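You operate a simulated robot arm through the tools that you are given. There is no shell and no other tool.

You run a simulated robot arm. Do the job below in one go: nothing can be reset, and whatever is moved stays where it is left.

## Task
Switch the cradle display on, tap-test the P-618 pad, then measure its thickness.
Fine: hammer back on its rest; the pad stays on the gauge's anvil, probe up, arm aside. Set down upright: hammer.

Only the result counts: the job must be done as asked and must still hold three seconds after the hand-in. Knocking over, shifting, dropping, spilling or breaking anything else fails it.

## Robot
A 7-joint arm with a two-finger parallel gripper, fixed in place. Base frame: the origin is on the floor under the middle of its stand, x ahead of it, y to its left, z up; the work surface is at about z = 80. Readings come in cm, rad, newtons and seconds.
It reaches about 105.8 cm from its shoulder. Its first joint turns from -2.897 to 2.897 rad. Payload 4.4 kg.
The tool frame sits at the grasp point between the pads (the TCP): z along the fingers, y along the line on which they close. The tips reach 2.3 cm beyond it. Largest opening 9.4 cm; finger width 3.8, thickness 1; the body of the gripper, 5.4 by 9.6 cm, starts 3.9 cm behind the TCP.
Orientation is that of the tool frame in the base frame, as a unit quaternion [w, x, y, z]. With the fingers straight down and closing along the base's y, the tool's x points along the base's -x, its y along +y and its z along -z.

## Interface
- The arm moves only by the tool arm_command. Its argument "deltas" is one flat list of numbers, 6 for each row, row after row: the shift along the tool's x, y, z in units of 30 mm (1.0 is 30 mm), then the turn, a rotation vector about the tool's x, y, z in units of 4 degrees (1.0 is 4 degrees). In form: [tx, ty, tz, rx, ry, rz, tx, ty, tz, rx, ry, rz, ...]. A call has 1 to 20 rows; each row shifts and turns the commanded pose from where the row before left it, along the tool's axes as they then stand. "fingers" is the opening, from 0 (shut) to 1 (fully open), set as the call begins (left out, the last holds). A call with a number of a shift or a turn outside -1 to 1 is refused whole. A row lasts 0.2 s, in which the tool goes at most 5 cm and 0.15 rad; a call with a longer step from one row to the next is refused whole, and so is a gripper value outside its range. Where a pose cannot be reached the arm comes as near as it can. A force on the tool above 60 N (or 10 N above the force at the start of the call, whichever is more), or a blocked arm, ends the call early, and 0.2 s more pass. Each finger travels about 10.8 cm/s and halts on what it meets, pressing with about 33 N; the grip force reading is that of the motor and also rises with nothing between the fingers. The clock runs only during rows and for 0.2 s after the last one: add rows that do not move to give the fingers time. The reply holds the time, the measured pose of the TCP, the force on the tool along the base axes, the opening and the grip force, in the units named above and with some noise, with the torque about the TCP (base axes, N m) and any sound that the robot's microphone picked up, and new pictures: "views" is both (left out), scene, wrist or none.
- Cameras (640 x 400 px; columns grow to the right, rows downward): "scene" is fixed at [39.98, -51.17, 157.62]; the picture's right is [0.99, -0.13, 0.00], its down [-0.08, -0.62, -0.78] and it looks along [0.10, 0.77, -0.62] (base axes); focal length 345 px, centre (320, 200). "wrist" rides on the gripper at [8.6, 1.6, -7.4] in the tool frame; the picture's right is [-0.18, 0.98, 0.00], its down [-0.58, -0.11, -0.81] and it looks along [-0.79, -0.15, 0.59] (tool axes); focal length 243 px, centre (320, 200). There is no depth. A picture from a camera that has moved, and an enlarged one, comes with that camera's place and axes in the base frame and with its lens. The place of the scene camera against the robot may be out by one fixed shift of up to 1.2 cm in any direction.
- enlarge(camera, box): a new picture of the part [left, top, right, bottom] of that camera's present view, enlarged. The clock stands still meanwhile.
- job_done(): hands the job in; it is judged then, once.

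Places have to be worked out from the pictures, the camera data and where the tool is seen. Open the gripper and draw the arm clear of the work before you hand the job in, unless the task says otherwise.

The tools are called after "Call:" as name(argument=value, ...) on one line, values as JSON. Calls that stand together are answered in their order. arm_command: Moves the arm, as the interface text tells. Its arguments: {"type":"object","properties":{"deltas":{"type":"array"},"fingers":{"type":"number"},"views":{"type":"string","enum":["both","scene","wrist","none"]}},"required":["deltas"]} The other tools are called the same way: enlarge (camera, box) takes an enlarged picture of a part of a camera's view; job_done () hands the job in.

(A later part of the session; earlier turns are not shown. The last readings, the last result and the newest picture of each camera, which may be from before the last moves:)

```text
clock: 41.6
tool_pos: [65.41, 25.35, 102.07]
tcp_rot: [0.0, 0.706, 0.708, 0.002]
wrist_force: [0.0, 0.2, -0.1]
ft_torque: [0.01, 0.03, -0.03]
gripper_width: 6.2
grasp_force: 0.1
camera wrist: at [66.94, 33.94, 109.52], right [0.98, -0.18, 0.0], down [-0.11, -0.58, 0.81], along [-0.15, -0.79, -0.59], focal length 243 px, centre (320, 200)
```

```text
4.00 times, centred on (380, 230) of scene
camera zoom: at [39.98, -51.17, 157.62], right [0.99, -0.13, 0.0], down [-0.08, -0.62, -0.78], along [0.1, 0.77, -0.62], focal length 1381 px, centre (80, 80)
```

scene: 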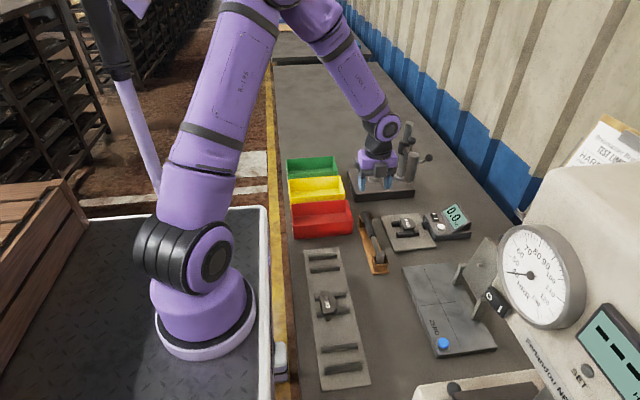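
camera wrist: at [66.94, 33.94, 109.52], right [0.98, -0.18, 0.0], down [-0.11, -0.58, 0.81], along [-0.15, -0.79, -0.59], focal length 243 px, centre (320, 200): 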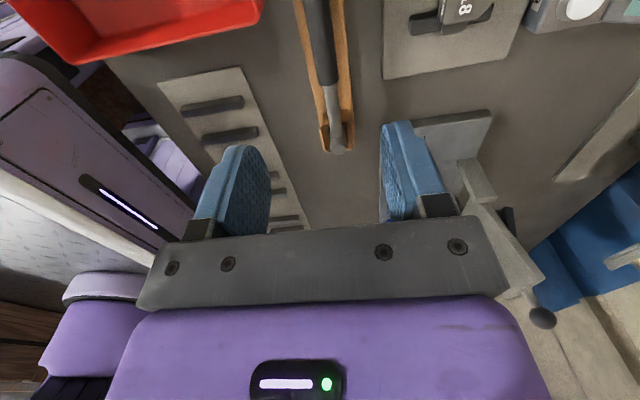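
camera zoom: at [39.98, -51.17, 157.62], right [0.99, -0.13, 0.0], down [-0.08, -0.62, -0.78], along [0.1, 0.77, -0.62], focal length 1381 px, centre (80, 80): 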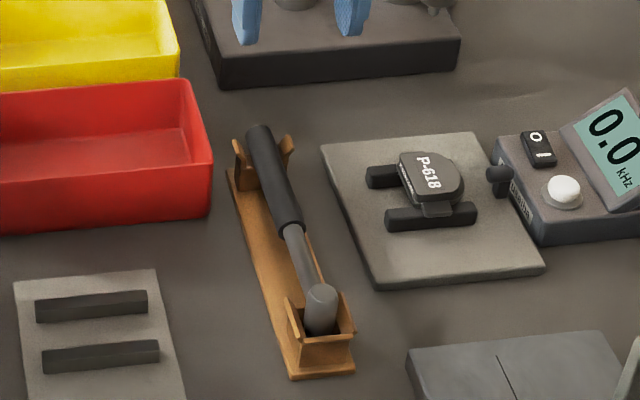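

The 90° turn is reached. I judge the handle axis at x ≈ 65.4, z ≈ 84.8, black grip starting at y ≈ 20.6, and the head top at (65.5, 13.1, 86.3). I descend part way over y = 23.

Call:
arm_command(deltas=[-0.157, 0, 0.8, 0, 0, 0, -0.157, 0, 0.8, 0, 0, 0, -0.157, 0, 0.8, 0, 0, 0, -0.157, 0, 0.8, 0, 0, 0, -0.157, 0, 0.8, 0, 0, 0, 0, 0, 0, 0, 0, 0], fingers=0.6)

Call:
enlarge(camera="wrist", box=[200, 20, 440, 200])

Call:
enlarge(camera="scene", box=[340, 200, 410, 280])

```text
clock: 43.0
tool_pos: [65.25, 22.86, 90.06]
tcp_rot: [0.0, 0.706, 0.708, 0.001]
wrist_force: [-0.6, 0.5, 0.9]
ft_torque: [-0.05, -0.01, -0.01]
gripper_width: 5.63
grasp_force: 0.0
camera wrist: at [66.95, 31.52, 97.52], right [0.98, -0.18, 0.0], down [-0.11, -0.58, 0.81], along [-0.14, -0.79, -0.59], focal length 243 px, centre (320, 200)
```

scene: 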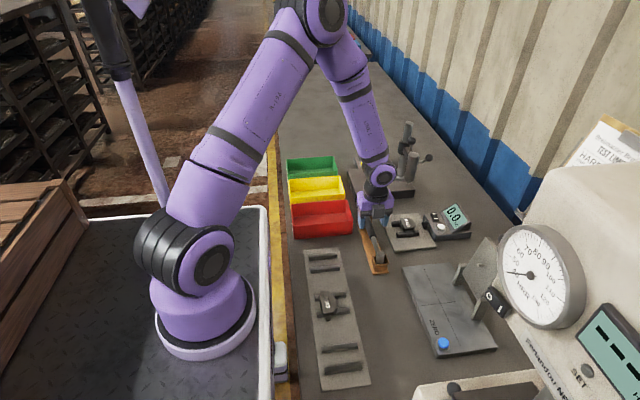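
wrist: 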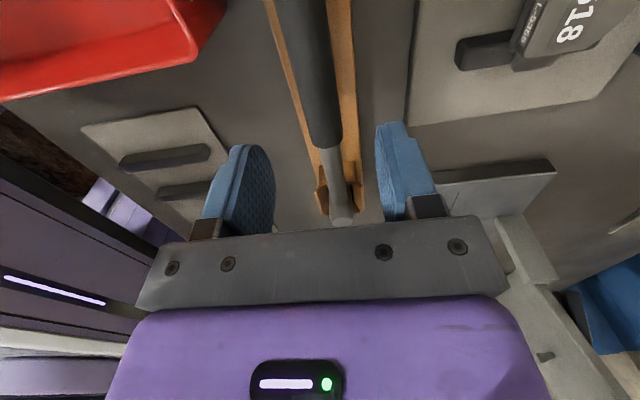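

```text
2.22 times, centred on (320, 110) of wrist
camera zoom: at [66.95, 31.52, 97.52], right [0.98, -0.18, 0.0], down [-0.11, -0.58, 0.81], along [-0.14, -0.79, -0.59], focal length 539 px, centre (320, 400)
```

zoom: 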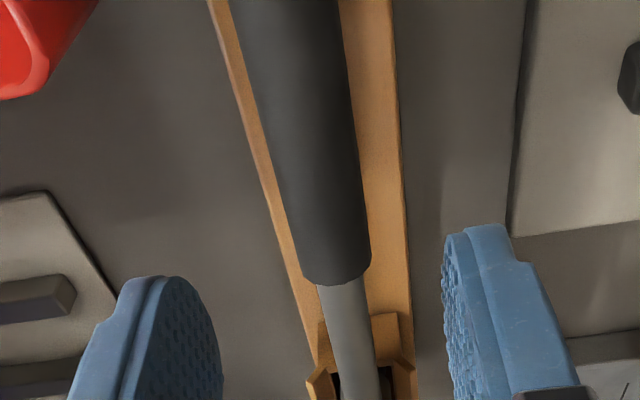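

```text
5.00 times, centred on (375, 240) of scene
camera zoom: at [39.98, -51.17, 157.62], right [0.99, -0.13, 0.0], down [-0.08, -0.62, -0.78], along [0.1, 0.77, -0.62], focal length 1727 px, centre (45, 0)
```

zoom: 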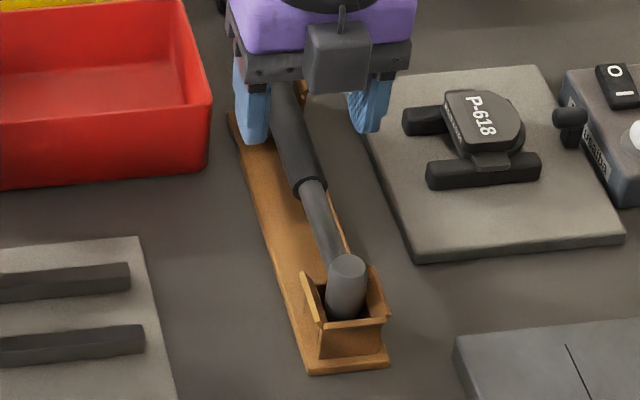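

The handle is centred at x ≈ 65.45 with its axis near z 84.7. I lower the open fingers astride it.

Call:
arm_command(deltas=[0.02, 0.06, 0.6, 0, 0, 0, 0, 0, 0.6, 0, 0, 0, 0, 0, 0.4, 0, 0, 0, 0, 0, 0.12, 0, 0, 0, 0, 0, 0, 0, 0, 0], fingers=0.6)

Call:
enlarge(camera="wrist", box=[200, 60, 440, 240])

Call:
enlarge(camera="scene", box=[340, 200, 410, 280])

```text
clock: 44.2
tool_pos: [65.45, 23.1, 84.94]
tcp_rot: [0.001, 0.706, 0.708, 0.001]
wrist_force: [-0.7, 0.3, 0.0]
ft_torque: [-0.03, 0.0, 0.0]
gripper_width: 5.64
grasp_force: 0.0
camera wrist: at [67.18, 31.63, 92.41], right [0.98, -0.18, 0.0], down [-0.11, -0.58, 0.8], along [-0.15, -0.79, -0.59], focal length 243 px, centre (320, 200)
```

scene: 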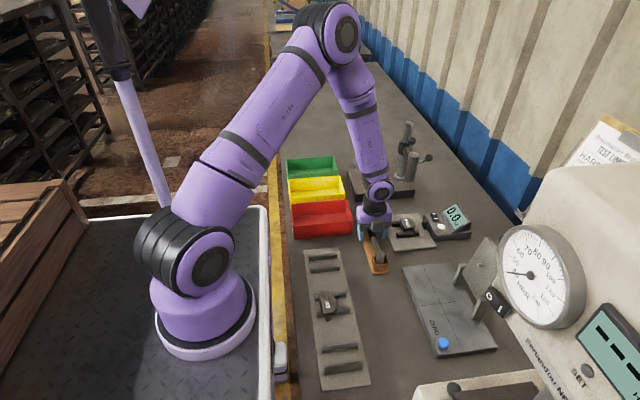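
wrist: 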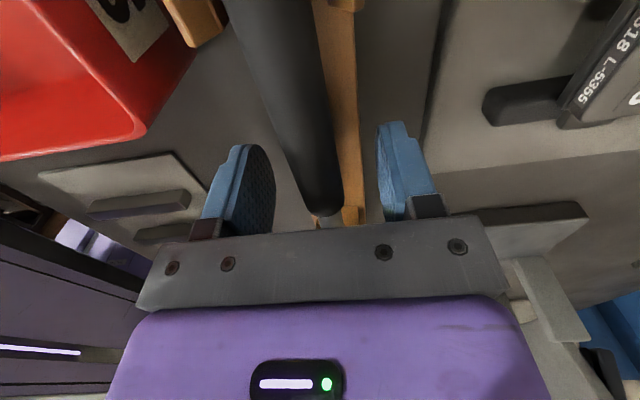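

```text
2.22 times, centred on (320, 150) of wrist
camera zoom: at [67.18, 31.63, 92.41], right [0.98, -0.18, 0.0], down [-0.11, -0.58, 0.8], along [-0.15, -0.79, -0.59], focal length 539 px, centre (320, 311)
```

zoom: 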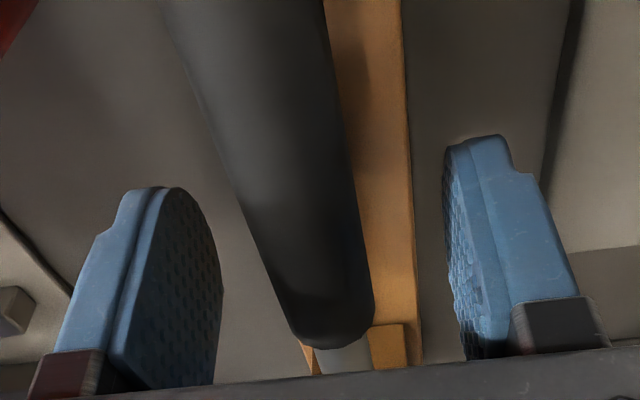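

```text
5.00 times, centred on (375, 240) of scene
camera zoom: at [39.98, -51.17, 157.62], right [0.99, -0.13, 0.0], down [-0.08, -0.62, -0.78], along [0.1, 0.77, -0.62], focal length 1727 px, centre (45, 0)
```

zoom: 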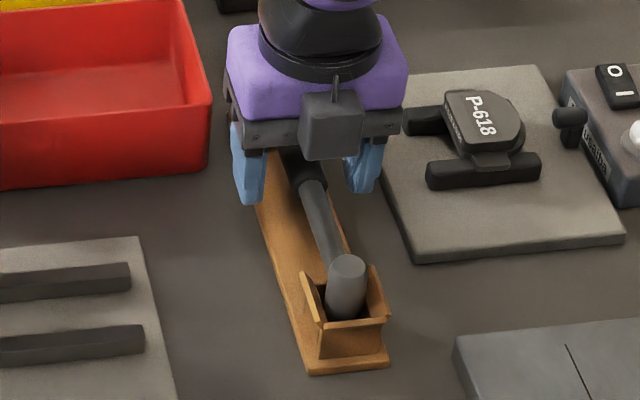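

The fingers straddle the handle with no contact. I close on it.

Call:
arm_command(deltas=[0, 0, 0, 0, 0, 0, 0, 0, 0, 0, 0, 0, 0, 0, 0, 0, 0, 0, 0, 0, 0, 0, 0, 0], fingers=0, views="wrist")

Call:
enlarge(camera="scene", box=[340, 200, 410, 280])

```text
clock: 45.2
tool_pos: [65.54, 22.94, 84.91]
tcp_rot: [0.0, 0.707, 0.707, 0.002]
wrist_force: [-0.4, 0.4, 0.2]
ft_torque: [-0.02, 0.01, 0.01]
gripper_width: 2.11
grasp_force: 33.0
camera wrist: at [67.18, 31.62, 92.42], right [0.98, -0.18, 0.0], down [-0.11, -0.58, 0.8], along [-0.14, -0.79, -0.59], focal length 243 px, centre (320, 200)
```

wrist: 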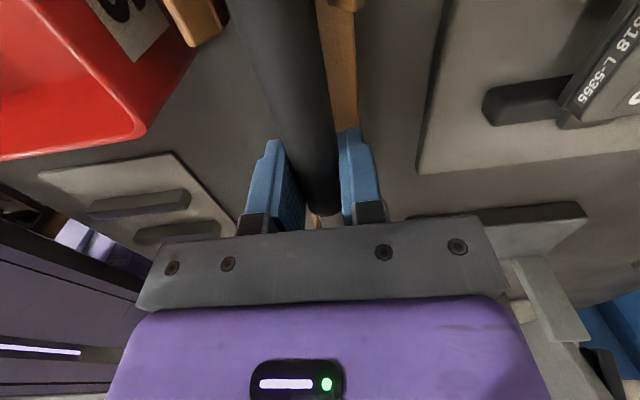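

```text
5.00 times, centred on (375, 240) of scene
camera zoom: at [39.98, -51.17, 157.62], right [0.99, -0.13, 0.0], down [-0.08, -0.62, -0.78], along [0.1, 0.77, -0.62], focal length 1727 px, centre (45, 0)
```

zoom: 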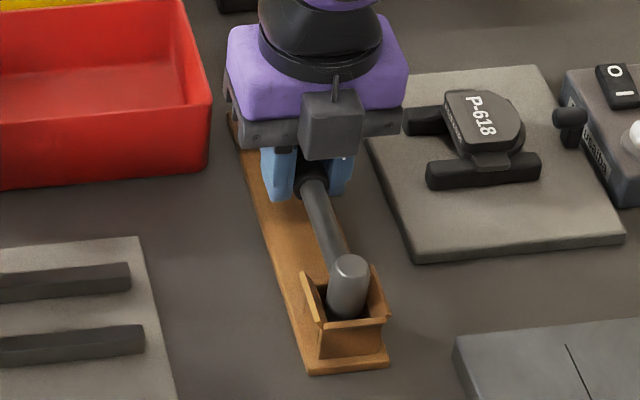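

Gripped at 2.11 cm. I lift slowly and check that the hammer stays level.

Call:
arm_command(deltas=[0, 0, -0.1, 0, 0, 0, 0, 0, -0.2, 0, 0, 0, 0, 0, -0.3, 0, 0, 0, 0, 0, -0.4, 0, 0, 0, 0, 0, -0.5, 0, 0, 0, 0, 0, -0.5, 0, 0, 0, 0, 0, 0, 0, 0, 0])

Call:
enlarge(camera="scene", box=[340, 190, 420, 280])

Call:
enlarge(camera="wrist", box=[200, 60, 440, 240])

```text
clock: 46.8
tool_pos: [65.41, 23.08, 90.76]
tcp_rot: [0.001, 0.706, 0.708, 0.002]
wrist_force: [0.1, 0.0, -1.1]
ft_torque: [0.01, 0.01, 0.01]
gripper_width: 2.11
grasp_force: 32.6
camera wrist: at [67.04, 31.68, 98.31], right [0.98, -0.18, 0.0], down [-0.11, -0.58, 0.81], along [-0.15, -0.79, -0.59], focal length 243 px, centre (320, 200)
```

scene: 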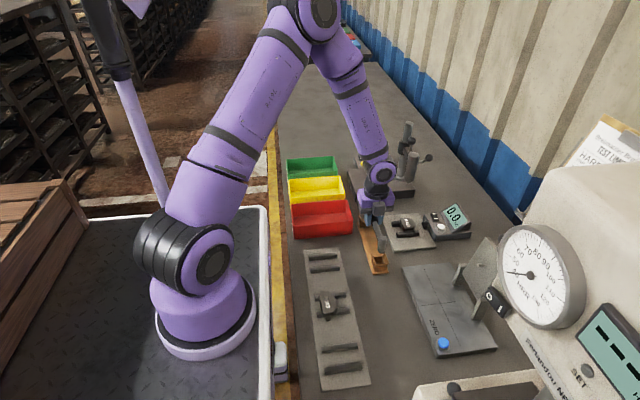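
wrist: 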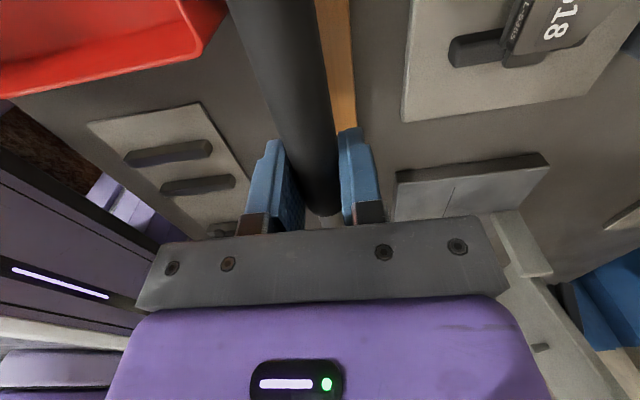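

```text
4.44 times, centred on (380, 235) of scene
camera zoom: at [39.98, -51.17, 157.62], right [0.99, -0.13, 0.0], down [-0.08, -0.62, -0.78], along [0.1, 0.77, -0.62], focal length 1535 px, centre (53, 44)
```

zoom: 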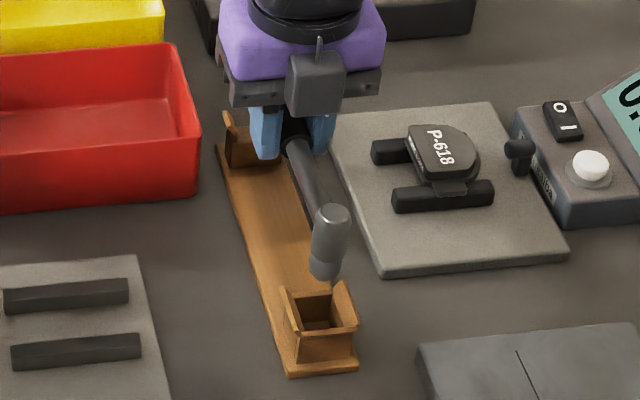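

```text
2.22 times, centred on (320, 150) of wrist
camera zoom: at [67.04, 31.68, 98.31], right [0.98, -0.18, 0.0], down [-0.11, -0.58, 0.81], along [-0.15, -0.79, -0.59], focal length 539 px, centre (320, 311)
```

zoom: 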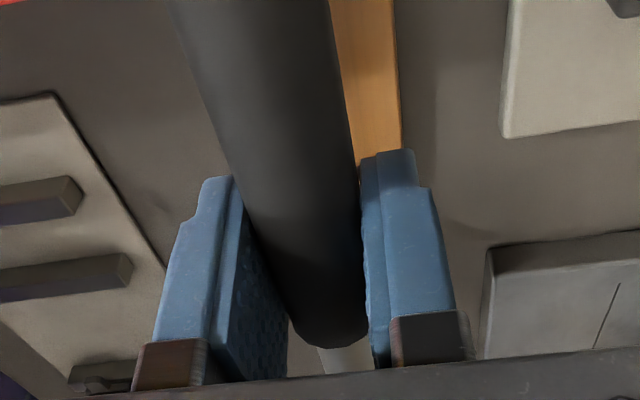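

The hammer is up and steady. I raise it clear of everything and swing it around so the head will point to +x (toward the cradle).

Call:
arm_command(deltas=[0, 0, -0.7, 0, 0, 0, 0, 0, -0.8, 0, 0, 0, 0, 0, -0.8, 0, 0, 0, 0, 0, -0.7, 0, 0, 0, 0, 0, 0, 0, 0, -1, 0, 0, 0, 0, 0, -1, 0, 0, 0, 0, 0, -1, 0, 0, 0, 0, 0, -1, 0, 0, 0, 0, 0, -1, 0, 0, 0, 0, 0, -1, 0, 0, 0, 0, 0, -1, 0, 0, 0, 0, 0, -1, 0, 0, 0, 0, 0, -1, 0, 0, 0, 0, 0, -1, 0, 0, 0, 0, 0, -1, 0, 0, 0, 0, 0, -1, 0, 0, 0, 0, 0, -1], views="scene")

Call:
arm_command(deltas=[0, 0, 0, 0, 0, -1, 0, 0, 0, 0, 0, -1, 0, 0, 0, 0, 0, -1, 0, 0, 0, 0, 0, -1, 0, 0, 0, 0, 0, -1, 0, 0, 0, 0, 0, -1, 0, 0, 0, 0, 0, -1, 0, 0, 0, 0, 0, -1, 0, 0, 0, 0, 0, -1, 0, 0, 0, 0, 0, -0.5, 0, 0, 0, 0, 0, 0], views="both")

Call:
enlarge(camera="scene", box=[340, 140, 450, 250])

```text
clock: 50.4
tool_pos: [65.45, 23.12, 99.86]
tcp_rot: [0.0, 0.324, 0.946, 0.0]
wrist_force: [-1.0, -0.1, -0.5]
ft_torque: [0.01, -0.02, 0.0]
gripper_width: 2.12
grasp_force: 32.4
```

scene: 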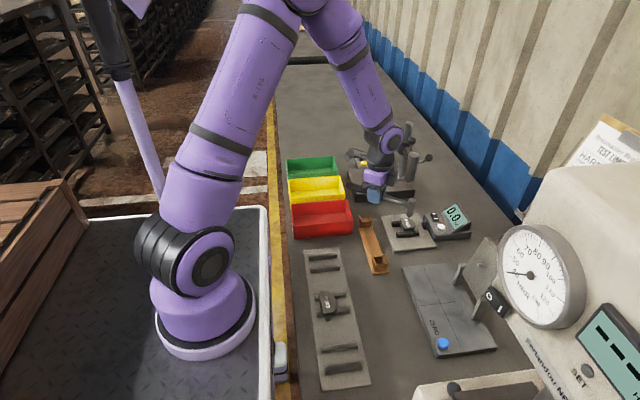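

```text
clock: 52.8
tool_pos: [65.45, 23.03, 99.89]
tcp_rot: [0.002, -0.001, 1.0, 0.0]
wrist_force: [0.1, 0.7, -0.5]
ft_torque: [0.02, 0.02, 0.0]
gripper_width: 2.14
grasp_force: 33.4
camera wrist: at [56.83, 24.58, 107.32], right [0.18, 0.98, 0.0], down [0.58, -0.11, 0.81], along [0.8, -0.15, -0.59], focal length 243 px, centre (320, 200)
```

scene: 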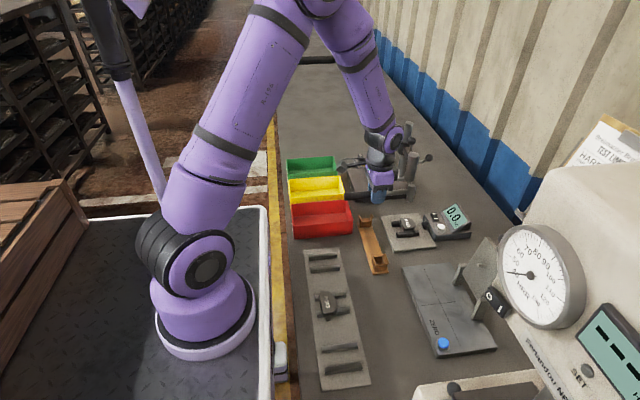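
wrist: 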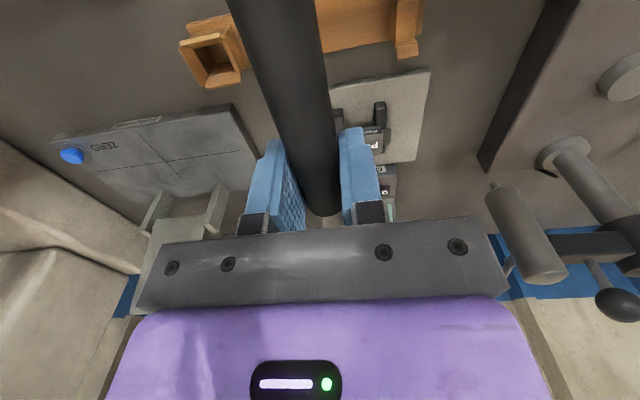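

```text
3.64 times, centred on (395, 195) of scene
camera zoom: at [39.98, -51.17, 157.62], right [0.99, -0.13, 0.0], down [-0.08, -0.62, -0.78], along [0.1, 0.77, -0.62], focal length 1256 px, centre (47, 218)
```

zoom: 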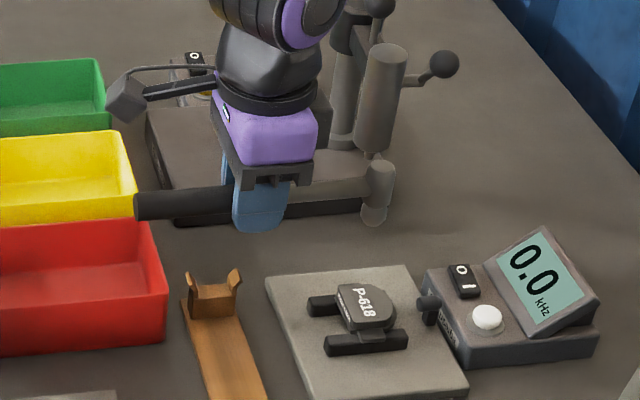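

The head points toward +x, about 9.9 cm ahead of the grip, its lower face about 3.3 cm below TCP level. I move so the head is above the pad centre (77.9, 26.15), with the hand yawed 12° so the handle end stays away from the red tray.

Call:
arm_command(deltas=[-0.306, 0.119, 0.8, 0, 0, 0, -0.306, 0.119, 0.8, 0, 0, 0, -0.306, 0.119, 0.8, 0, 0, 0, 0, 0, 0, 0, 0, -1, 0, 0, 0, 0, 0, -1, 0, 0, 0, 0, 0, -1, 0, 0, 0, 0, 0, 0], views="both")

Call:
enlarge(camera="scene", box=[350, 170, 446, 250])

Call:
enlarge(camera="wrist", box=[200, 40, 440, 220])

```text
clock: 54.4
tool_pos: [68.35, 24.13, 92.72]
tcp_rot: [0.002, -0.105, 0.994, 0.0]
wrist_force: [0.6, 0.0, 0.2]
ft_torque: [-0.02, 0.04, -0.02]
gripper_width: 2.1
grasp_force: 32.8
camera wrist: at [59.51, 23.79, 100.14], right [-0.03, 1.0, 0.0], down [0.59, 0.01, 0.81], along [0.81, 0.02, -0.59], focal length 243 px, centre (320, 200)
```

scene: 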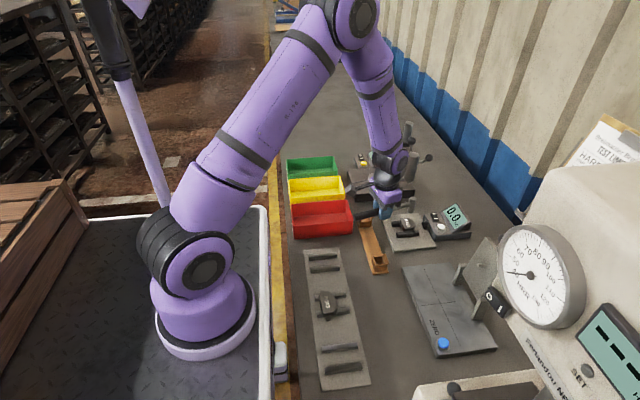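
wrist: 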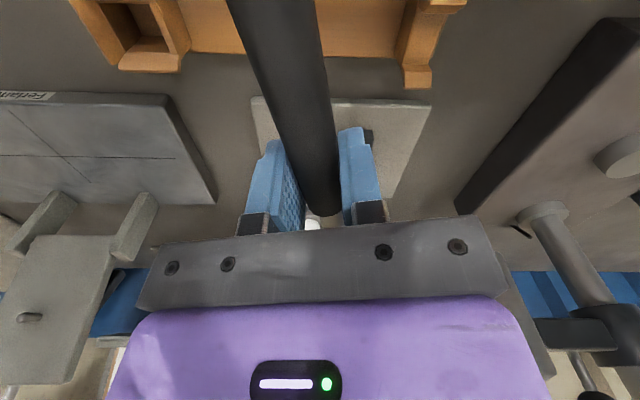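

```text
5.00 times, centred on (398, 210) of scene
camera zoom: at [39.98, -51.17, 157.62], right [0.99, -0.13, 0.0], down [-0.08, -0.62, -0.78], along [0.1, 0.77, -0.62], focal length 1727 px, centre (-70, 150)
```

zoom: 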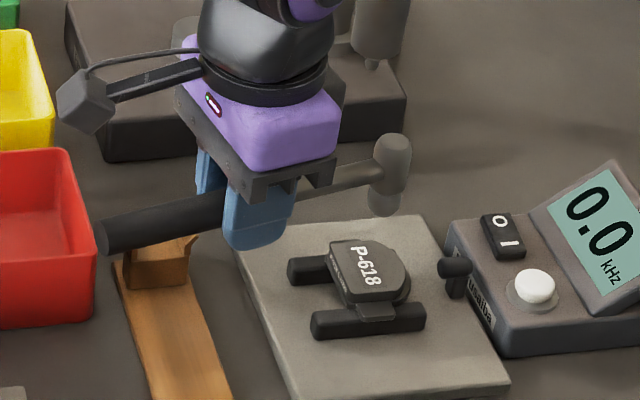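

```text
2.22 times, centred on (320, 130) of wrist
camera zoom: at [59.51, 23.79, 100.14], right [-0.03, 1.0, 0.0], down [0.59, 0.01, 0.81], along [0.81, 0.02, -0.59], focal length 539 px, centre (320, 356)
```

zoom: 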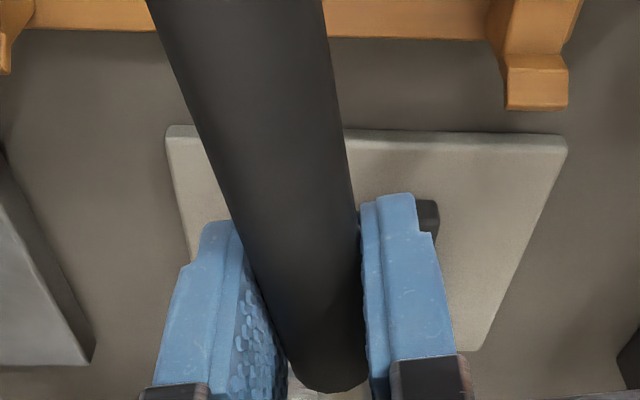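

The head is over the pad centre in the scene view, its face about 5.4 cm above the pad. I lower to a hover of roughly 1.3 cm.

Call:
arm_command(deltas=[0, 0, 0.6, 0, 0, 0, 0, 0, 0.5, 0, 0, 0, 0, 0, 0.23, 0, 0, 0, 0, 0, 0, 0, 0, 0], views="both")

Call:
enlarge(camera="scene", box=[370, 185, 434, 245])

Call:
enlarge(camera="scene", box=[390, 200, 430, 235])

```text
clock: 55.4
tool_pos: [68.4, 24.14, 88.76]
tcp_rot: [0.002, -0.106, 0.994, 0.001]
wrist_force: [-0.5, 0.4, -1.2]
ft_torque: [0.0, 0.0, 0.03]
gripper_width: 2.1
grasp_force: 33.2
camera wrist: at [59.53, 23.82, 96.16], right [-0.03, 1.0, 0.0], down [0.59, 0.01, 0.81], along [0.81, 0.02, -0.59], focal length 243 px, centre (320, 200)
```

scene: 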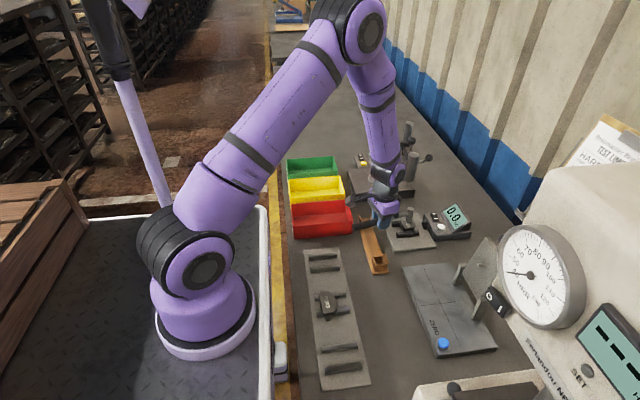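
wrist: 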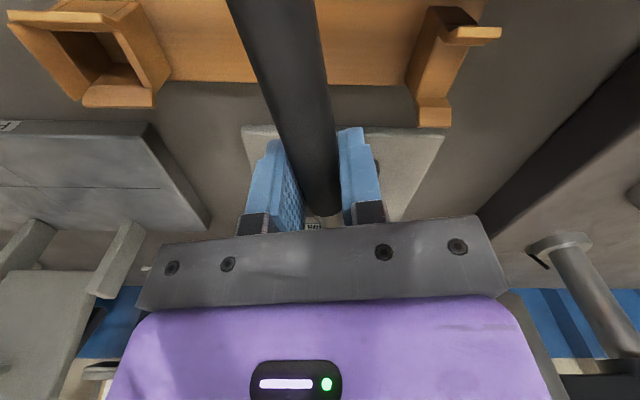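

```text
6.67 times, centred on (402, 215) of scene
camera zoom: at [39.98, -51.17, 157.62], right [0.99, -0.13, 0.0], down [-0.08, -0.62, -0.78], along [0.1, 0.77, -0.62], focal length 2302 px, centre (-227, 100)
```

zoom: 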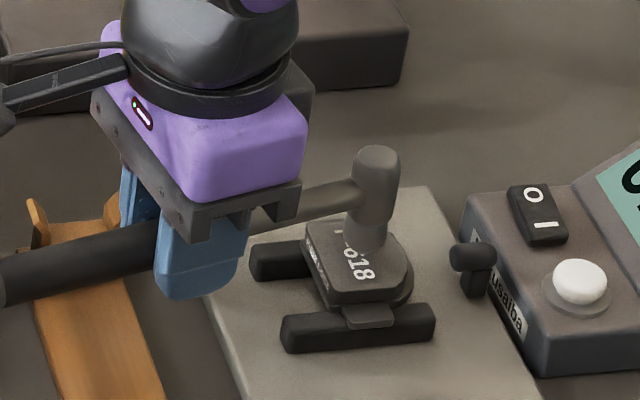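

```text
11.43 times, centred on (410, 218) of scene
camera zoom: at [39.98, -51.17, 157.62], right [0.99, -0.13, 0.0], down [-0.08, -0.62, -0.78], along [0.1, 0.77, -0.62], focal length 3946 px, centre (-709, 0)
```

zoom: 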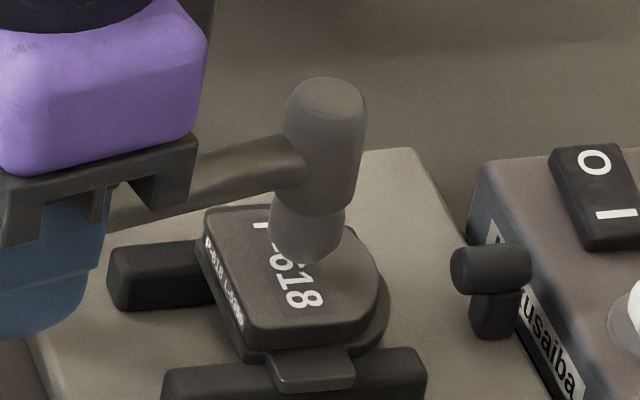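

The face is roughly 1 cm above the pad. I creep down in small steps to find the contact height.

Call:
arm_command(deltas=[0, 0, 0.04, 0, 0, 0, 0, 0, 0.04, 0, 0, 0, 0, 0, 0.04, 0, 0, 0, 0, 0, 0.04, 0, 0, 0], views="none")

Call:
enlarge(camera="scene", box=[390, 200, 430, 235])

```text
clock: 56.4
tool_pos: [68.25, 24.18, 88.27]
tcp_rot: [0.002, -0.105, 0.994, 0.001]
wrist_force: [0.7, 0.4, -1.5]
ft_torque: [0.04, 0.01, 0.02]
gripper_width: 2.14
grasp_force: 32.5
```

```text
11.43 times, centred on (410, 218) of scene
camera zoom: at [39.98, -51.17, 157.62], right [0.99, -0.13, 0.0], down [-0.08, -0.62, -0.78], along [0.1, 0.77, -0.62], focal length 3946 px, centre (-709, 0)
```

zoom: 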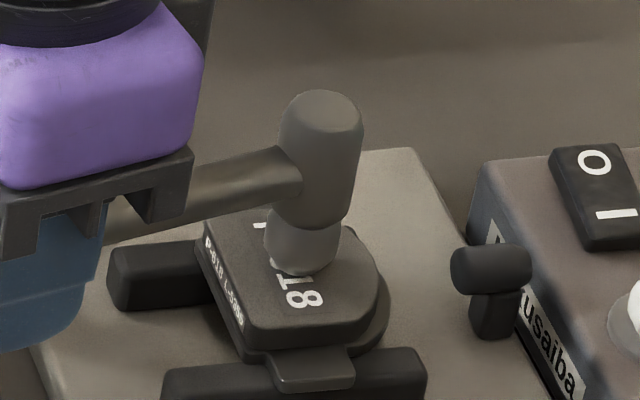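

Call:
arm_command(deltas=[0, 0, 0.03, 0, 0, 0, 0, 0, 0.03, 0, 0, 0, 0, 0, 0.03, 0, 0, 0], views="none")

Call:
enlarge(camera="scene", box=[390, 200, 430, 235])

```text
clock: 57.2
tool_pos: [68.15, 24.1, 88.11]
tcp_rot: [0.003, -0.105, 0.994, 0.001]
wrist_force: [-2.9, 0.4, 10.2]
ft_torque: [0.28, -1.1, 0.14]
gripper_width: 2.15
grasp_force: 33.1
```

```text
11.43 times, centred on (410, 218) of scene
camera zoom: at [39.98, -51.17, 157.62], right [0.99, -0.13, 0.0], down [-0.08, -0.62, -0.78], along [0.1, 0.77, -0.62], focal length 3946 px, centre (-709, 0)
```

zoom: 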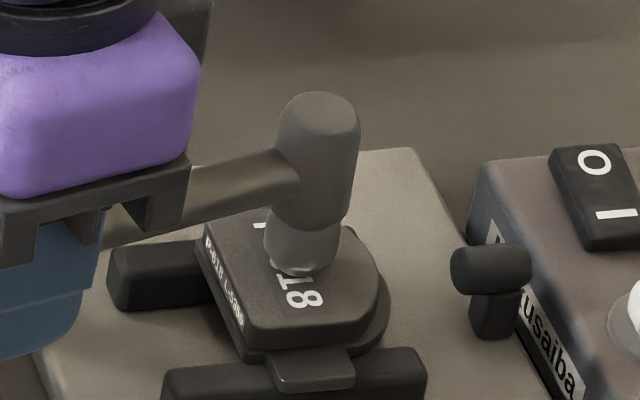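

Contact found at TCP z ≈ 88.1 (10 N). I back off 1.2 cm and then give a short, light tap with immediate rebound.

Call:
arm_command(deltas=[0, 0, -0.4, 0, 0, 0, 0, 0, 0, 0, 0, 0, 0, 0, 0.4, 0, 0, 0, 0, 0, -0.6, 0, 0, 0, 0, 0, 0, 0, 0, 0], views="scene")

Call:
enlarge(camera="scene", box=[390, 190, 480, 245])

```text
clock: 58.4
tool_pos: [68.1, 23.96, 89.71]
tcp_rot: [0.002, -0.105, 0.994, 0.001]
wrist_force: [-0.2, -0.2, -1.3]
ft_torque: [-0.01, 0.02, 0.01]
gripper_width: 2.1
grasp_force: 33.1
```

scene: 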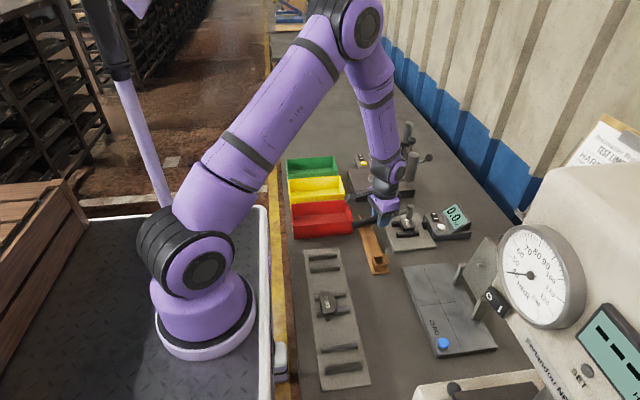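

```text
7.11 times, centred on (435, 218) of scene
camera zoom: at [39.98, -51.17, 157.62], right [0.99, -0.13, 0.0], down [-0.08, -0.62, -0.78], along [0.1, 0.77, -0.62], focal length 2456 px, centre (-498, 76)
```

zoom: 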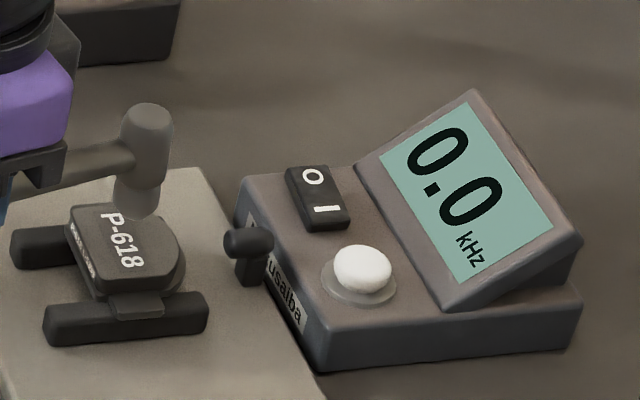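

No sound and the display is still 0.0, so that tap was too soft or did not land. I try a somewhat faster and slightly deeper one.

Call:
arm_command(deltas=[0, 0, 0.64, 0, 0, 0, 0, 0, -0.5, 0, 0, 0, 0, 0, -0.14, 0, 0, 0, 0, 0, 0, 0, 0, 0], views="scene")

Call:
enlarge(camera="scene", box=[390, 190, 480, 245])

```text
clock: 59.4
tool_pos: [68.26, 24.09, 89.63]
tcp_rot: [0.002, -0.105, 0.994, 0.001]
wrist_force: [0.3, 0.7, -1.5]
ft_torque: [0.01, 0.0, -0.01]
gripper_width: 2.11
grasp_force: 33.4
```

scene: 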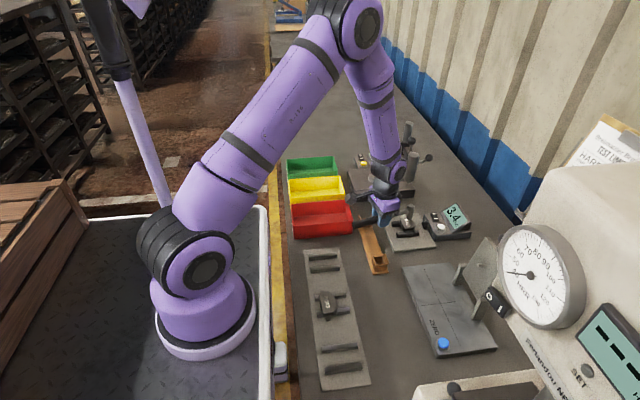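

```text
7.11 times, centred on (435, 218) of scene
camera zoom: at [39.98, -51.17, 157.62], right [0.99, -0.13, 0.0], down [-0.08, -0.62, -0.78], along [0.1, 0.77, -0.62], focal length 2456 px, centre (-498, 76)
```

zoom: 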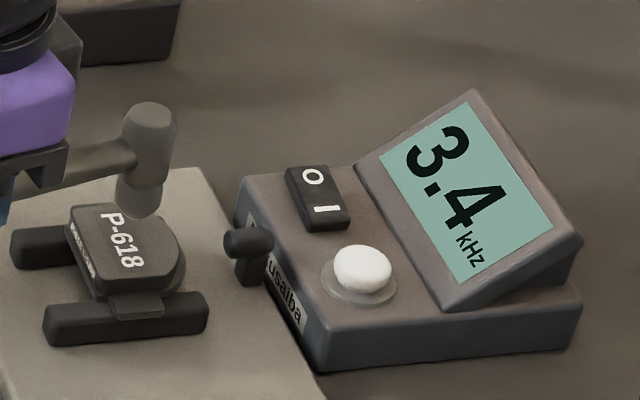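

The display now reads 3.4 kHz: the tap registered and the pad has not moved. I retrace my moves to bring the hammer back over its rest.

Call:
arm_command(deltas=[0, 0, -0.98, 0, 0, 0, 0, 0, 0, 0, 0, 1, 0, 0, 0, 0, 0, 1, 0, 0, 0, 0, 0, 1, 0.306, -0.119, -0.8, 0, 0, 0, 0.306, -0.119, -0.8, 0, 0, 0, 0.306, -0.119, -0.8, 0, 0, 0, 0, 0, 0, 0, 0, 1, 0, 0, 0, 0, 0, 1, 0, 0, 0, 0, 0, 1, 0, 0, 0, 0, 0, 1, 0, 0, 0, 0, 0, 1, 0, 0, 0, 0, 0, 1, 0, 0, 0, 0, 0, 1, 0, 0, 0, 0, 0, 1, 0, 0, 0, 0, 0, 1, 0, 0, 0, 0, 0, 1, 0, 0, 0, 0, 0, 1, 0, 0, 0, 0, 0, 1, 0, 0, 0, 0, 0, 1], views="none")

Call:
arm_command(deltas=[0, 0, 0, 0, 0, 1, 0, 0, 0, 0, 0, 1, 0, 0, 0, 0, 0, 1, 0, 0, 0, 0, 0, 1, 0, 0, 0, 0, 0, 1, 0, 0, 0, 0, 0, 1, 0, 0, 0, 0, 0, 1, 0, 0, 0, 0, 0, 1, 0, 0, 0, 0, 0, 1, 0, 0, 0, 0, 0, 0.5, 0, 0, 0.7, 0, 0, 0, 0, 0, 0.8, 0, 0, 0, 0, 0, 0.8, 0, 0, 0, 0, 0, 0.3, 0, 0, 0, 0, 0, 0, 0, 0, 0], views="both")

Call:
enlarge(camera="scene", box=[340, 190, 420, 280])

Call:
enlarge(camera="wrist", box=[200, 60, 440, 240])

```text
clock: 63.6
tool_pos: [65.47, 23.01, 99.97]
tcp_rot: [0.001, 0.438, 0.899, 0.001]
wrist_force: [0.3, -1.3, -1.4]
ft_torque: [-0.02, 0.01, 0.01]
gripper_width: 2.12
grasp_force: 32.9
```

```text
clock: 66.8
tool_pos: [65.41, 22.98, 92.1]
tcp_rot: [0.001, 0.706, 0.708, 0.002]
wrist_force: [-0.8, -0.9, -1.4]
ft_torque: [0.01, -0.02, -0.02]
gripper_width: 2.11
grasp_force: 32.7
camera wrist: at [67.15, 31.61, 99.63], right [0.98, -0.18, 0.0], down [-0.11, -0.58, 0.81], along [-0.14, -0.79, -0.59], focal length 243 px, centre (320, 200)
```

scene: 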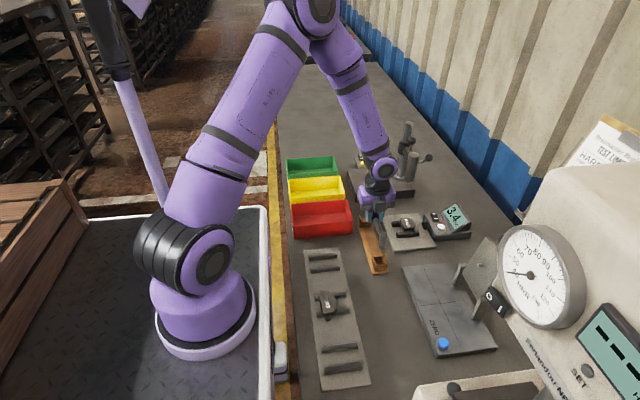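
wrist: 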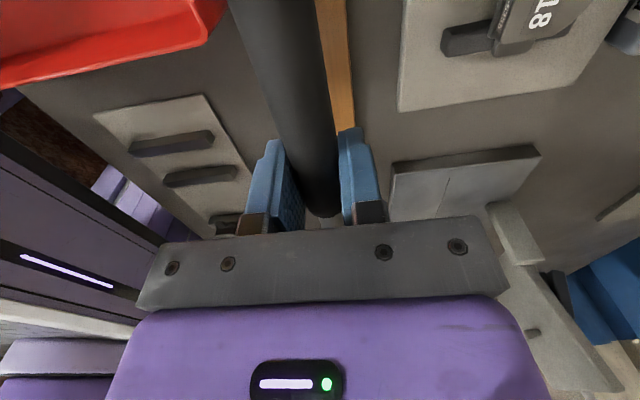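

```text
4.44 times, centred on (380, 235) of scene
camera zoom: at [39.98, -51.17, 157.62], right [0.99, -0.13, 0.0], down [-0.08, -0.62, -0.78], along [0.1, 0.77, -0.62], focal length 1535 px, centre (53, 44)
```

zoom: 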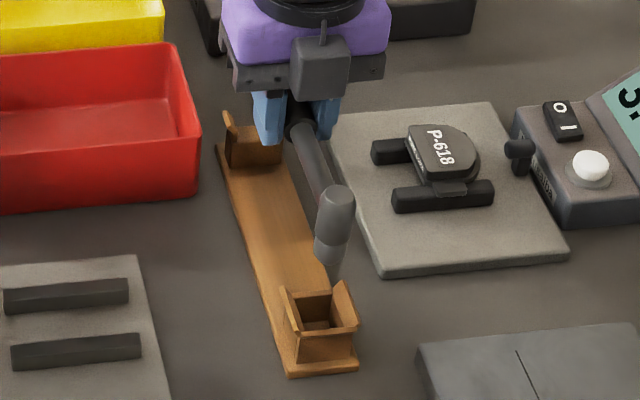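

```text
2.22 times, centred on (320, 150) of wrist
camera zoom: at [67.15, 31.61, 99.63], right [0.98, -0.18, 0.0], down [-0.11, -0.58, 0.81], along [-0.14, -0.79, -0.59], focal length 539 px, centre (320, 311)
```

zoom: 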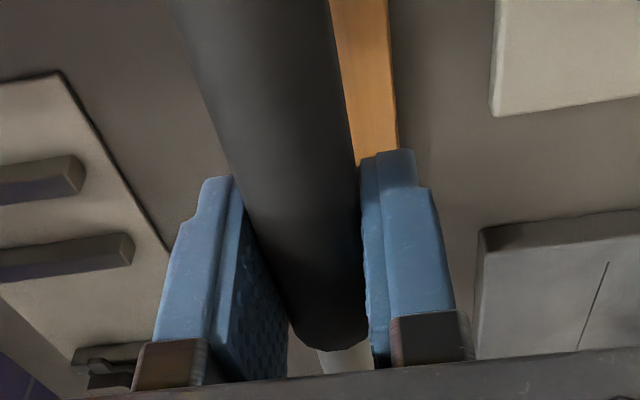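

The hammer is held just as before, directly above the rest. I lower most of the way and check the head against the box.

Call:
arm_command(deltas=[0, 0, 0.5, 0, 0, 0, 0, 0, 0.5, 0, 0, 0, 0, 0, 0.4, 0, 0, 0, 0, 0, 0, 0, 0, 0], views="both")

Call:
enlarge(camera="scene", box=[350, 210, 406, 280])

```text
clock: 67.8
tool_pos: [65.77, 23.18, 87.76]
tcp_rot: [0.001, 0.707, 0.708, 0.002]
wrist_force: [-0.2, -0.6, -0.3]
ft_torque: [0.01, 0.02, -0.01]
gripper_width: 2.09
grasp_force: 33.1
camera wrist: at [67.3, 31.72, 95.29], right [0.98, -0.18, 0.0], down [-0.11, -0.58, 0.8], along [-0.14, -0.79, -0.59], focal length 243 px, centre (320, 200)
```

scene: 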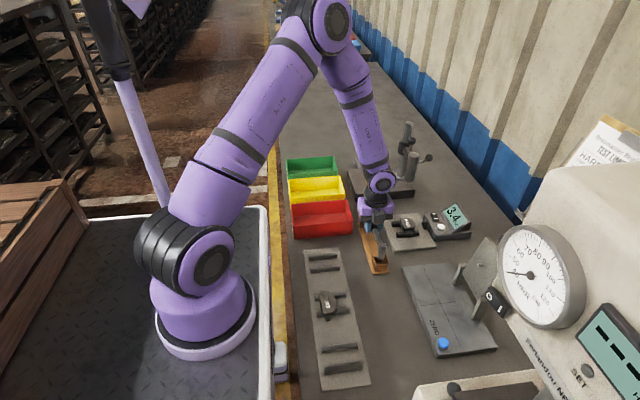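
wrist: 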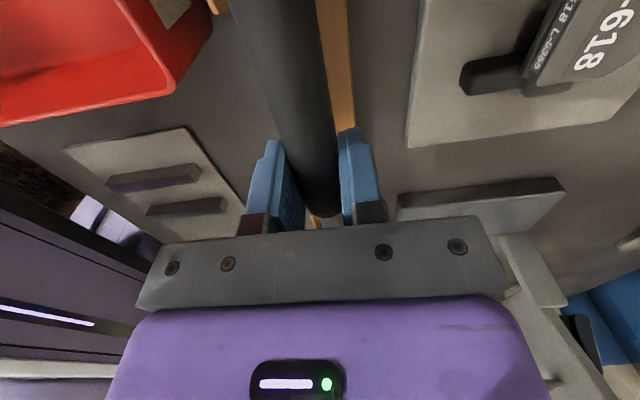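

```text
5.71 times, centred on (378, 245) of scene
camera zoom: at [39.98, -51.17, 157.62], right [0.99, -0.13, 0.0], down [-0.08, -0.62, -0.78], along [0.1, 0.77, -0.62], focal length 1973 px, centre (-11, -57)
```

zoom: 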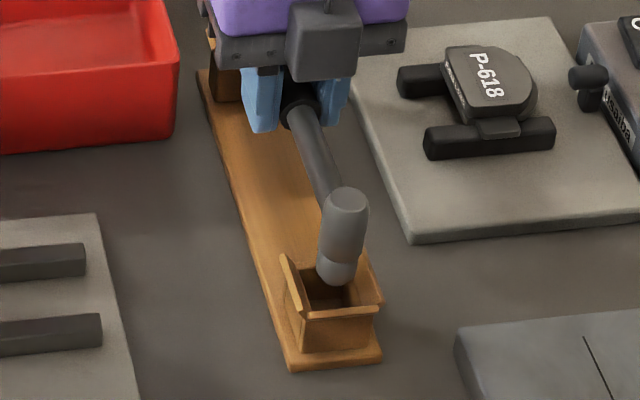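

Alignment matches the original position. I lower the remaining 3 cm, slowly at the end.

Call:
arm_command(deltas=[0, 0, 0.4, 0, 0, 0, 0, 0, 0.3, 0, 0, 0, 0, 0, 0.15, 0, 0, 0, 0, 0, 0.07, 0, 0, 0, 0, 0, 0, 0, 0, 0], views="both")

Call:
enlarge(camera="scene", box=[340, 200, 410, 280])

```text
clock: 69.0
tool_pos: [65.59, 22.92, 85.05]
tcp_rot: [0.0, 0.706, 0.708, 0.002]
wrist_force: [0.0, 0.5, 0.5]
ft_torque: [0.23, -0.01, -0.07]
gripper_width: 2.11
grasp_force: 33.3
camera wrist: at [67.17, 31.64, 92.51], right [0.98, -0.18, 0.0], down [-0.11, -0.58, 0.8], along [-0.15, -0.79, -0.59], focal length 243 px, centre (320, 200)
```

scene: 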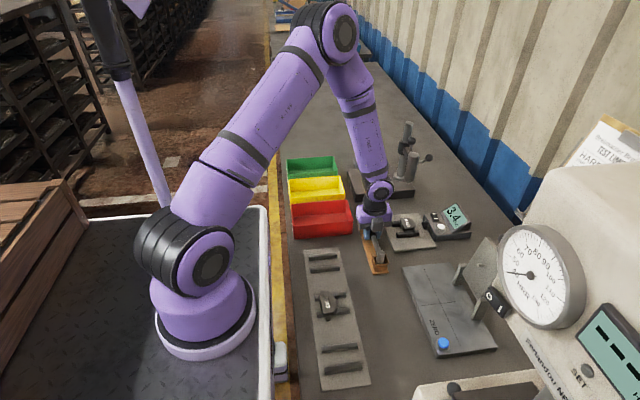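
wrist: 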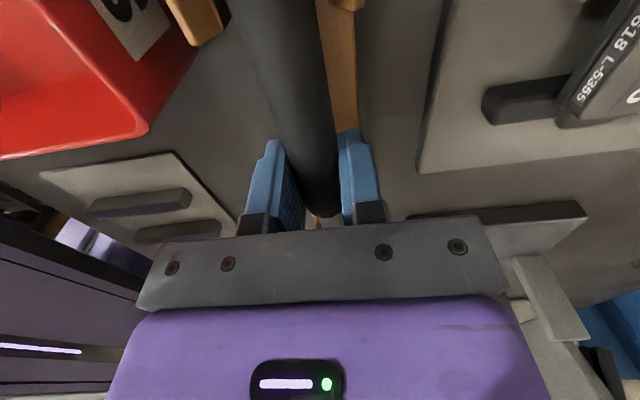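

```text
5.00 times, centred on (375, 240) of scene
camera zoom: at [39.98, -51.17, 157.62], right [0.99, -0.13, 0.0], down [-0.08, -0.62, -0.78], along [0.1, 0.77, -0.62], focal length 1727 px, centre (45, 0)
```

zoom: 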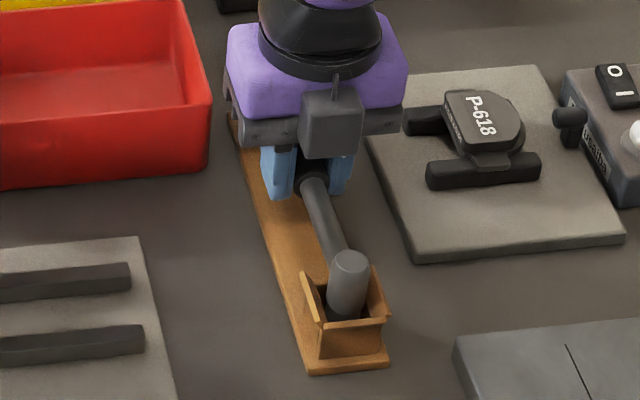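

The head is in its box, and it is just a couple of millimetres high. I lower the last bit.

Call:
arm_command(deltas=[0, 0, 0.04, 0, 0, 0, 0, 0, 0.03, 0, 0, 0, 0, 0, 0, 0, 0, 0], views="none")

Call:
enlarge(camera="scene", box=[340, 200, 410, 280])

```text
clock: 69.8
tool_pos: [65.54, 22.92, 84.88]
tcp_rot: [0.001, 0.707, 0.708, 0.002]
wrist_force: [1.0, 0.1, 13.3]
ft_torque: [1.19, 0.01, -0.12]
gripper_width: 2.1
grasp_force: 32.5
```

```text
5.00 times, centred on (375, 240) of scene
camera zoom: at [39.98, -51.17, 157.62], right [0.99, -0.13, 0.0], down [-0.08, -0.62, -0.78], along [0.1, 0.77, -0.62], focal length 1727 px, centre (45, 0)
```

zoom: 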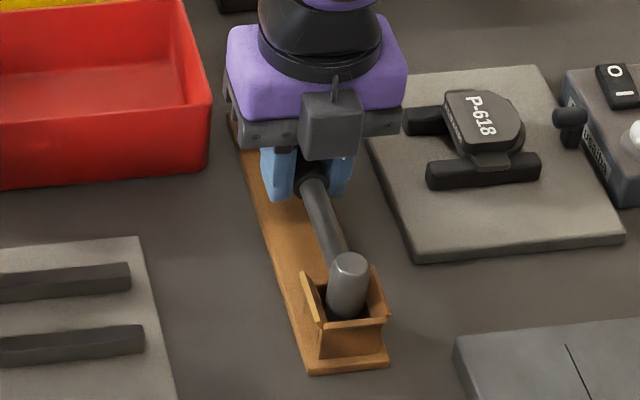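

The head has bottomed in its box (13 N). I open the fingers to release the hammer.

Call:
arm_command(deltas=[0, 0, 0, 0, 0, 0, 0, 0, 0, 0, 0, 0, 0, 0, 0, 0, 0, 0], fingers=0.55, views="wrist")

Call:
enlarge(camera="scene", box=[340, 200, 410, 280])

```text
clock: 70.6
tool_pos: [65.54, 22.96, 84.93]
tcp_rot: [0.001, 0.706, 0.708, 0.002]
wrist_force: [-0.1, -1.5, 0.4]
ft_torque: [0.01, 0.01, 0.0]
gripper_width: 5.18
grasp_force: 0.1
camera wrist: at [67.15, 31.62, 92.36], right [0.98, -0.18, 0.0], down [-0.11, -0.58, 0.81], along [-0.15, -0.79, -0.59], focal length 243 px, centre (320, 200)
```

wrist: 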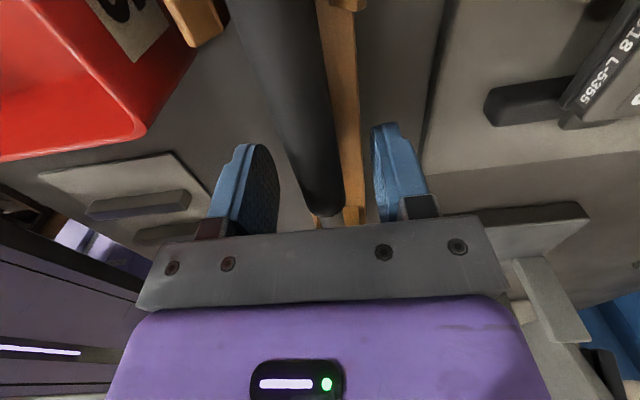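

```text
5.00 times, centred on (375, 240) of scene
camera zoom: at [39.98, -51.17, 157.62], right [0.99, -0.13, 0.0], down [-0.08, -0.62, -0.78], along [0.1, 0.77, -0.62], focal length 1727 px, centre (45, 0)
```

zoom: 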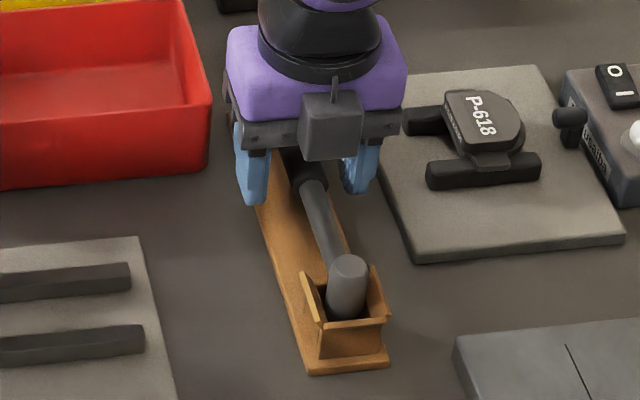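

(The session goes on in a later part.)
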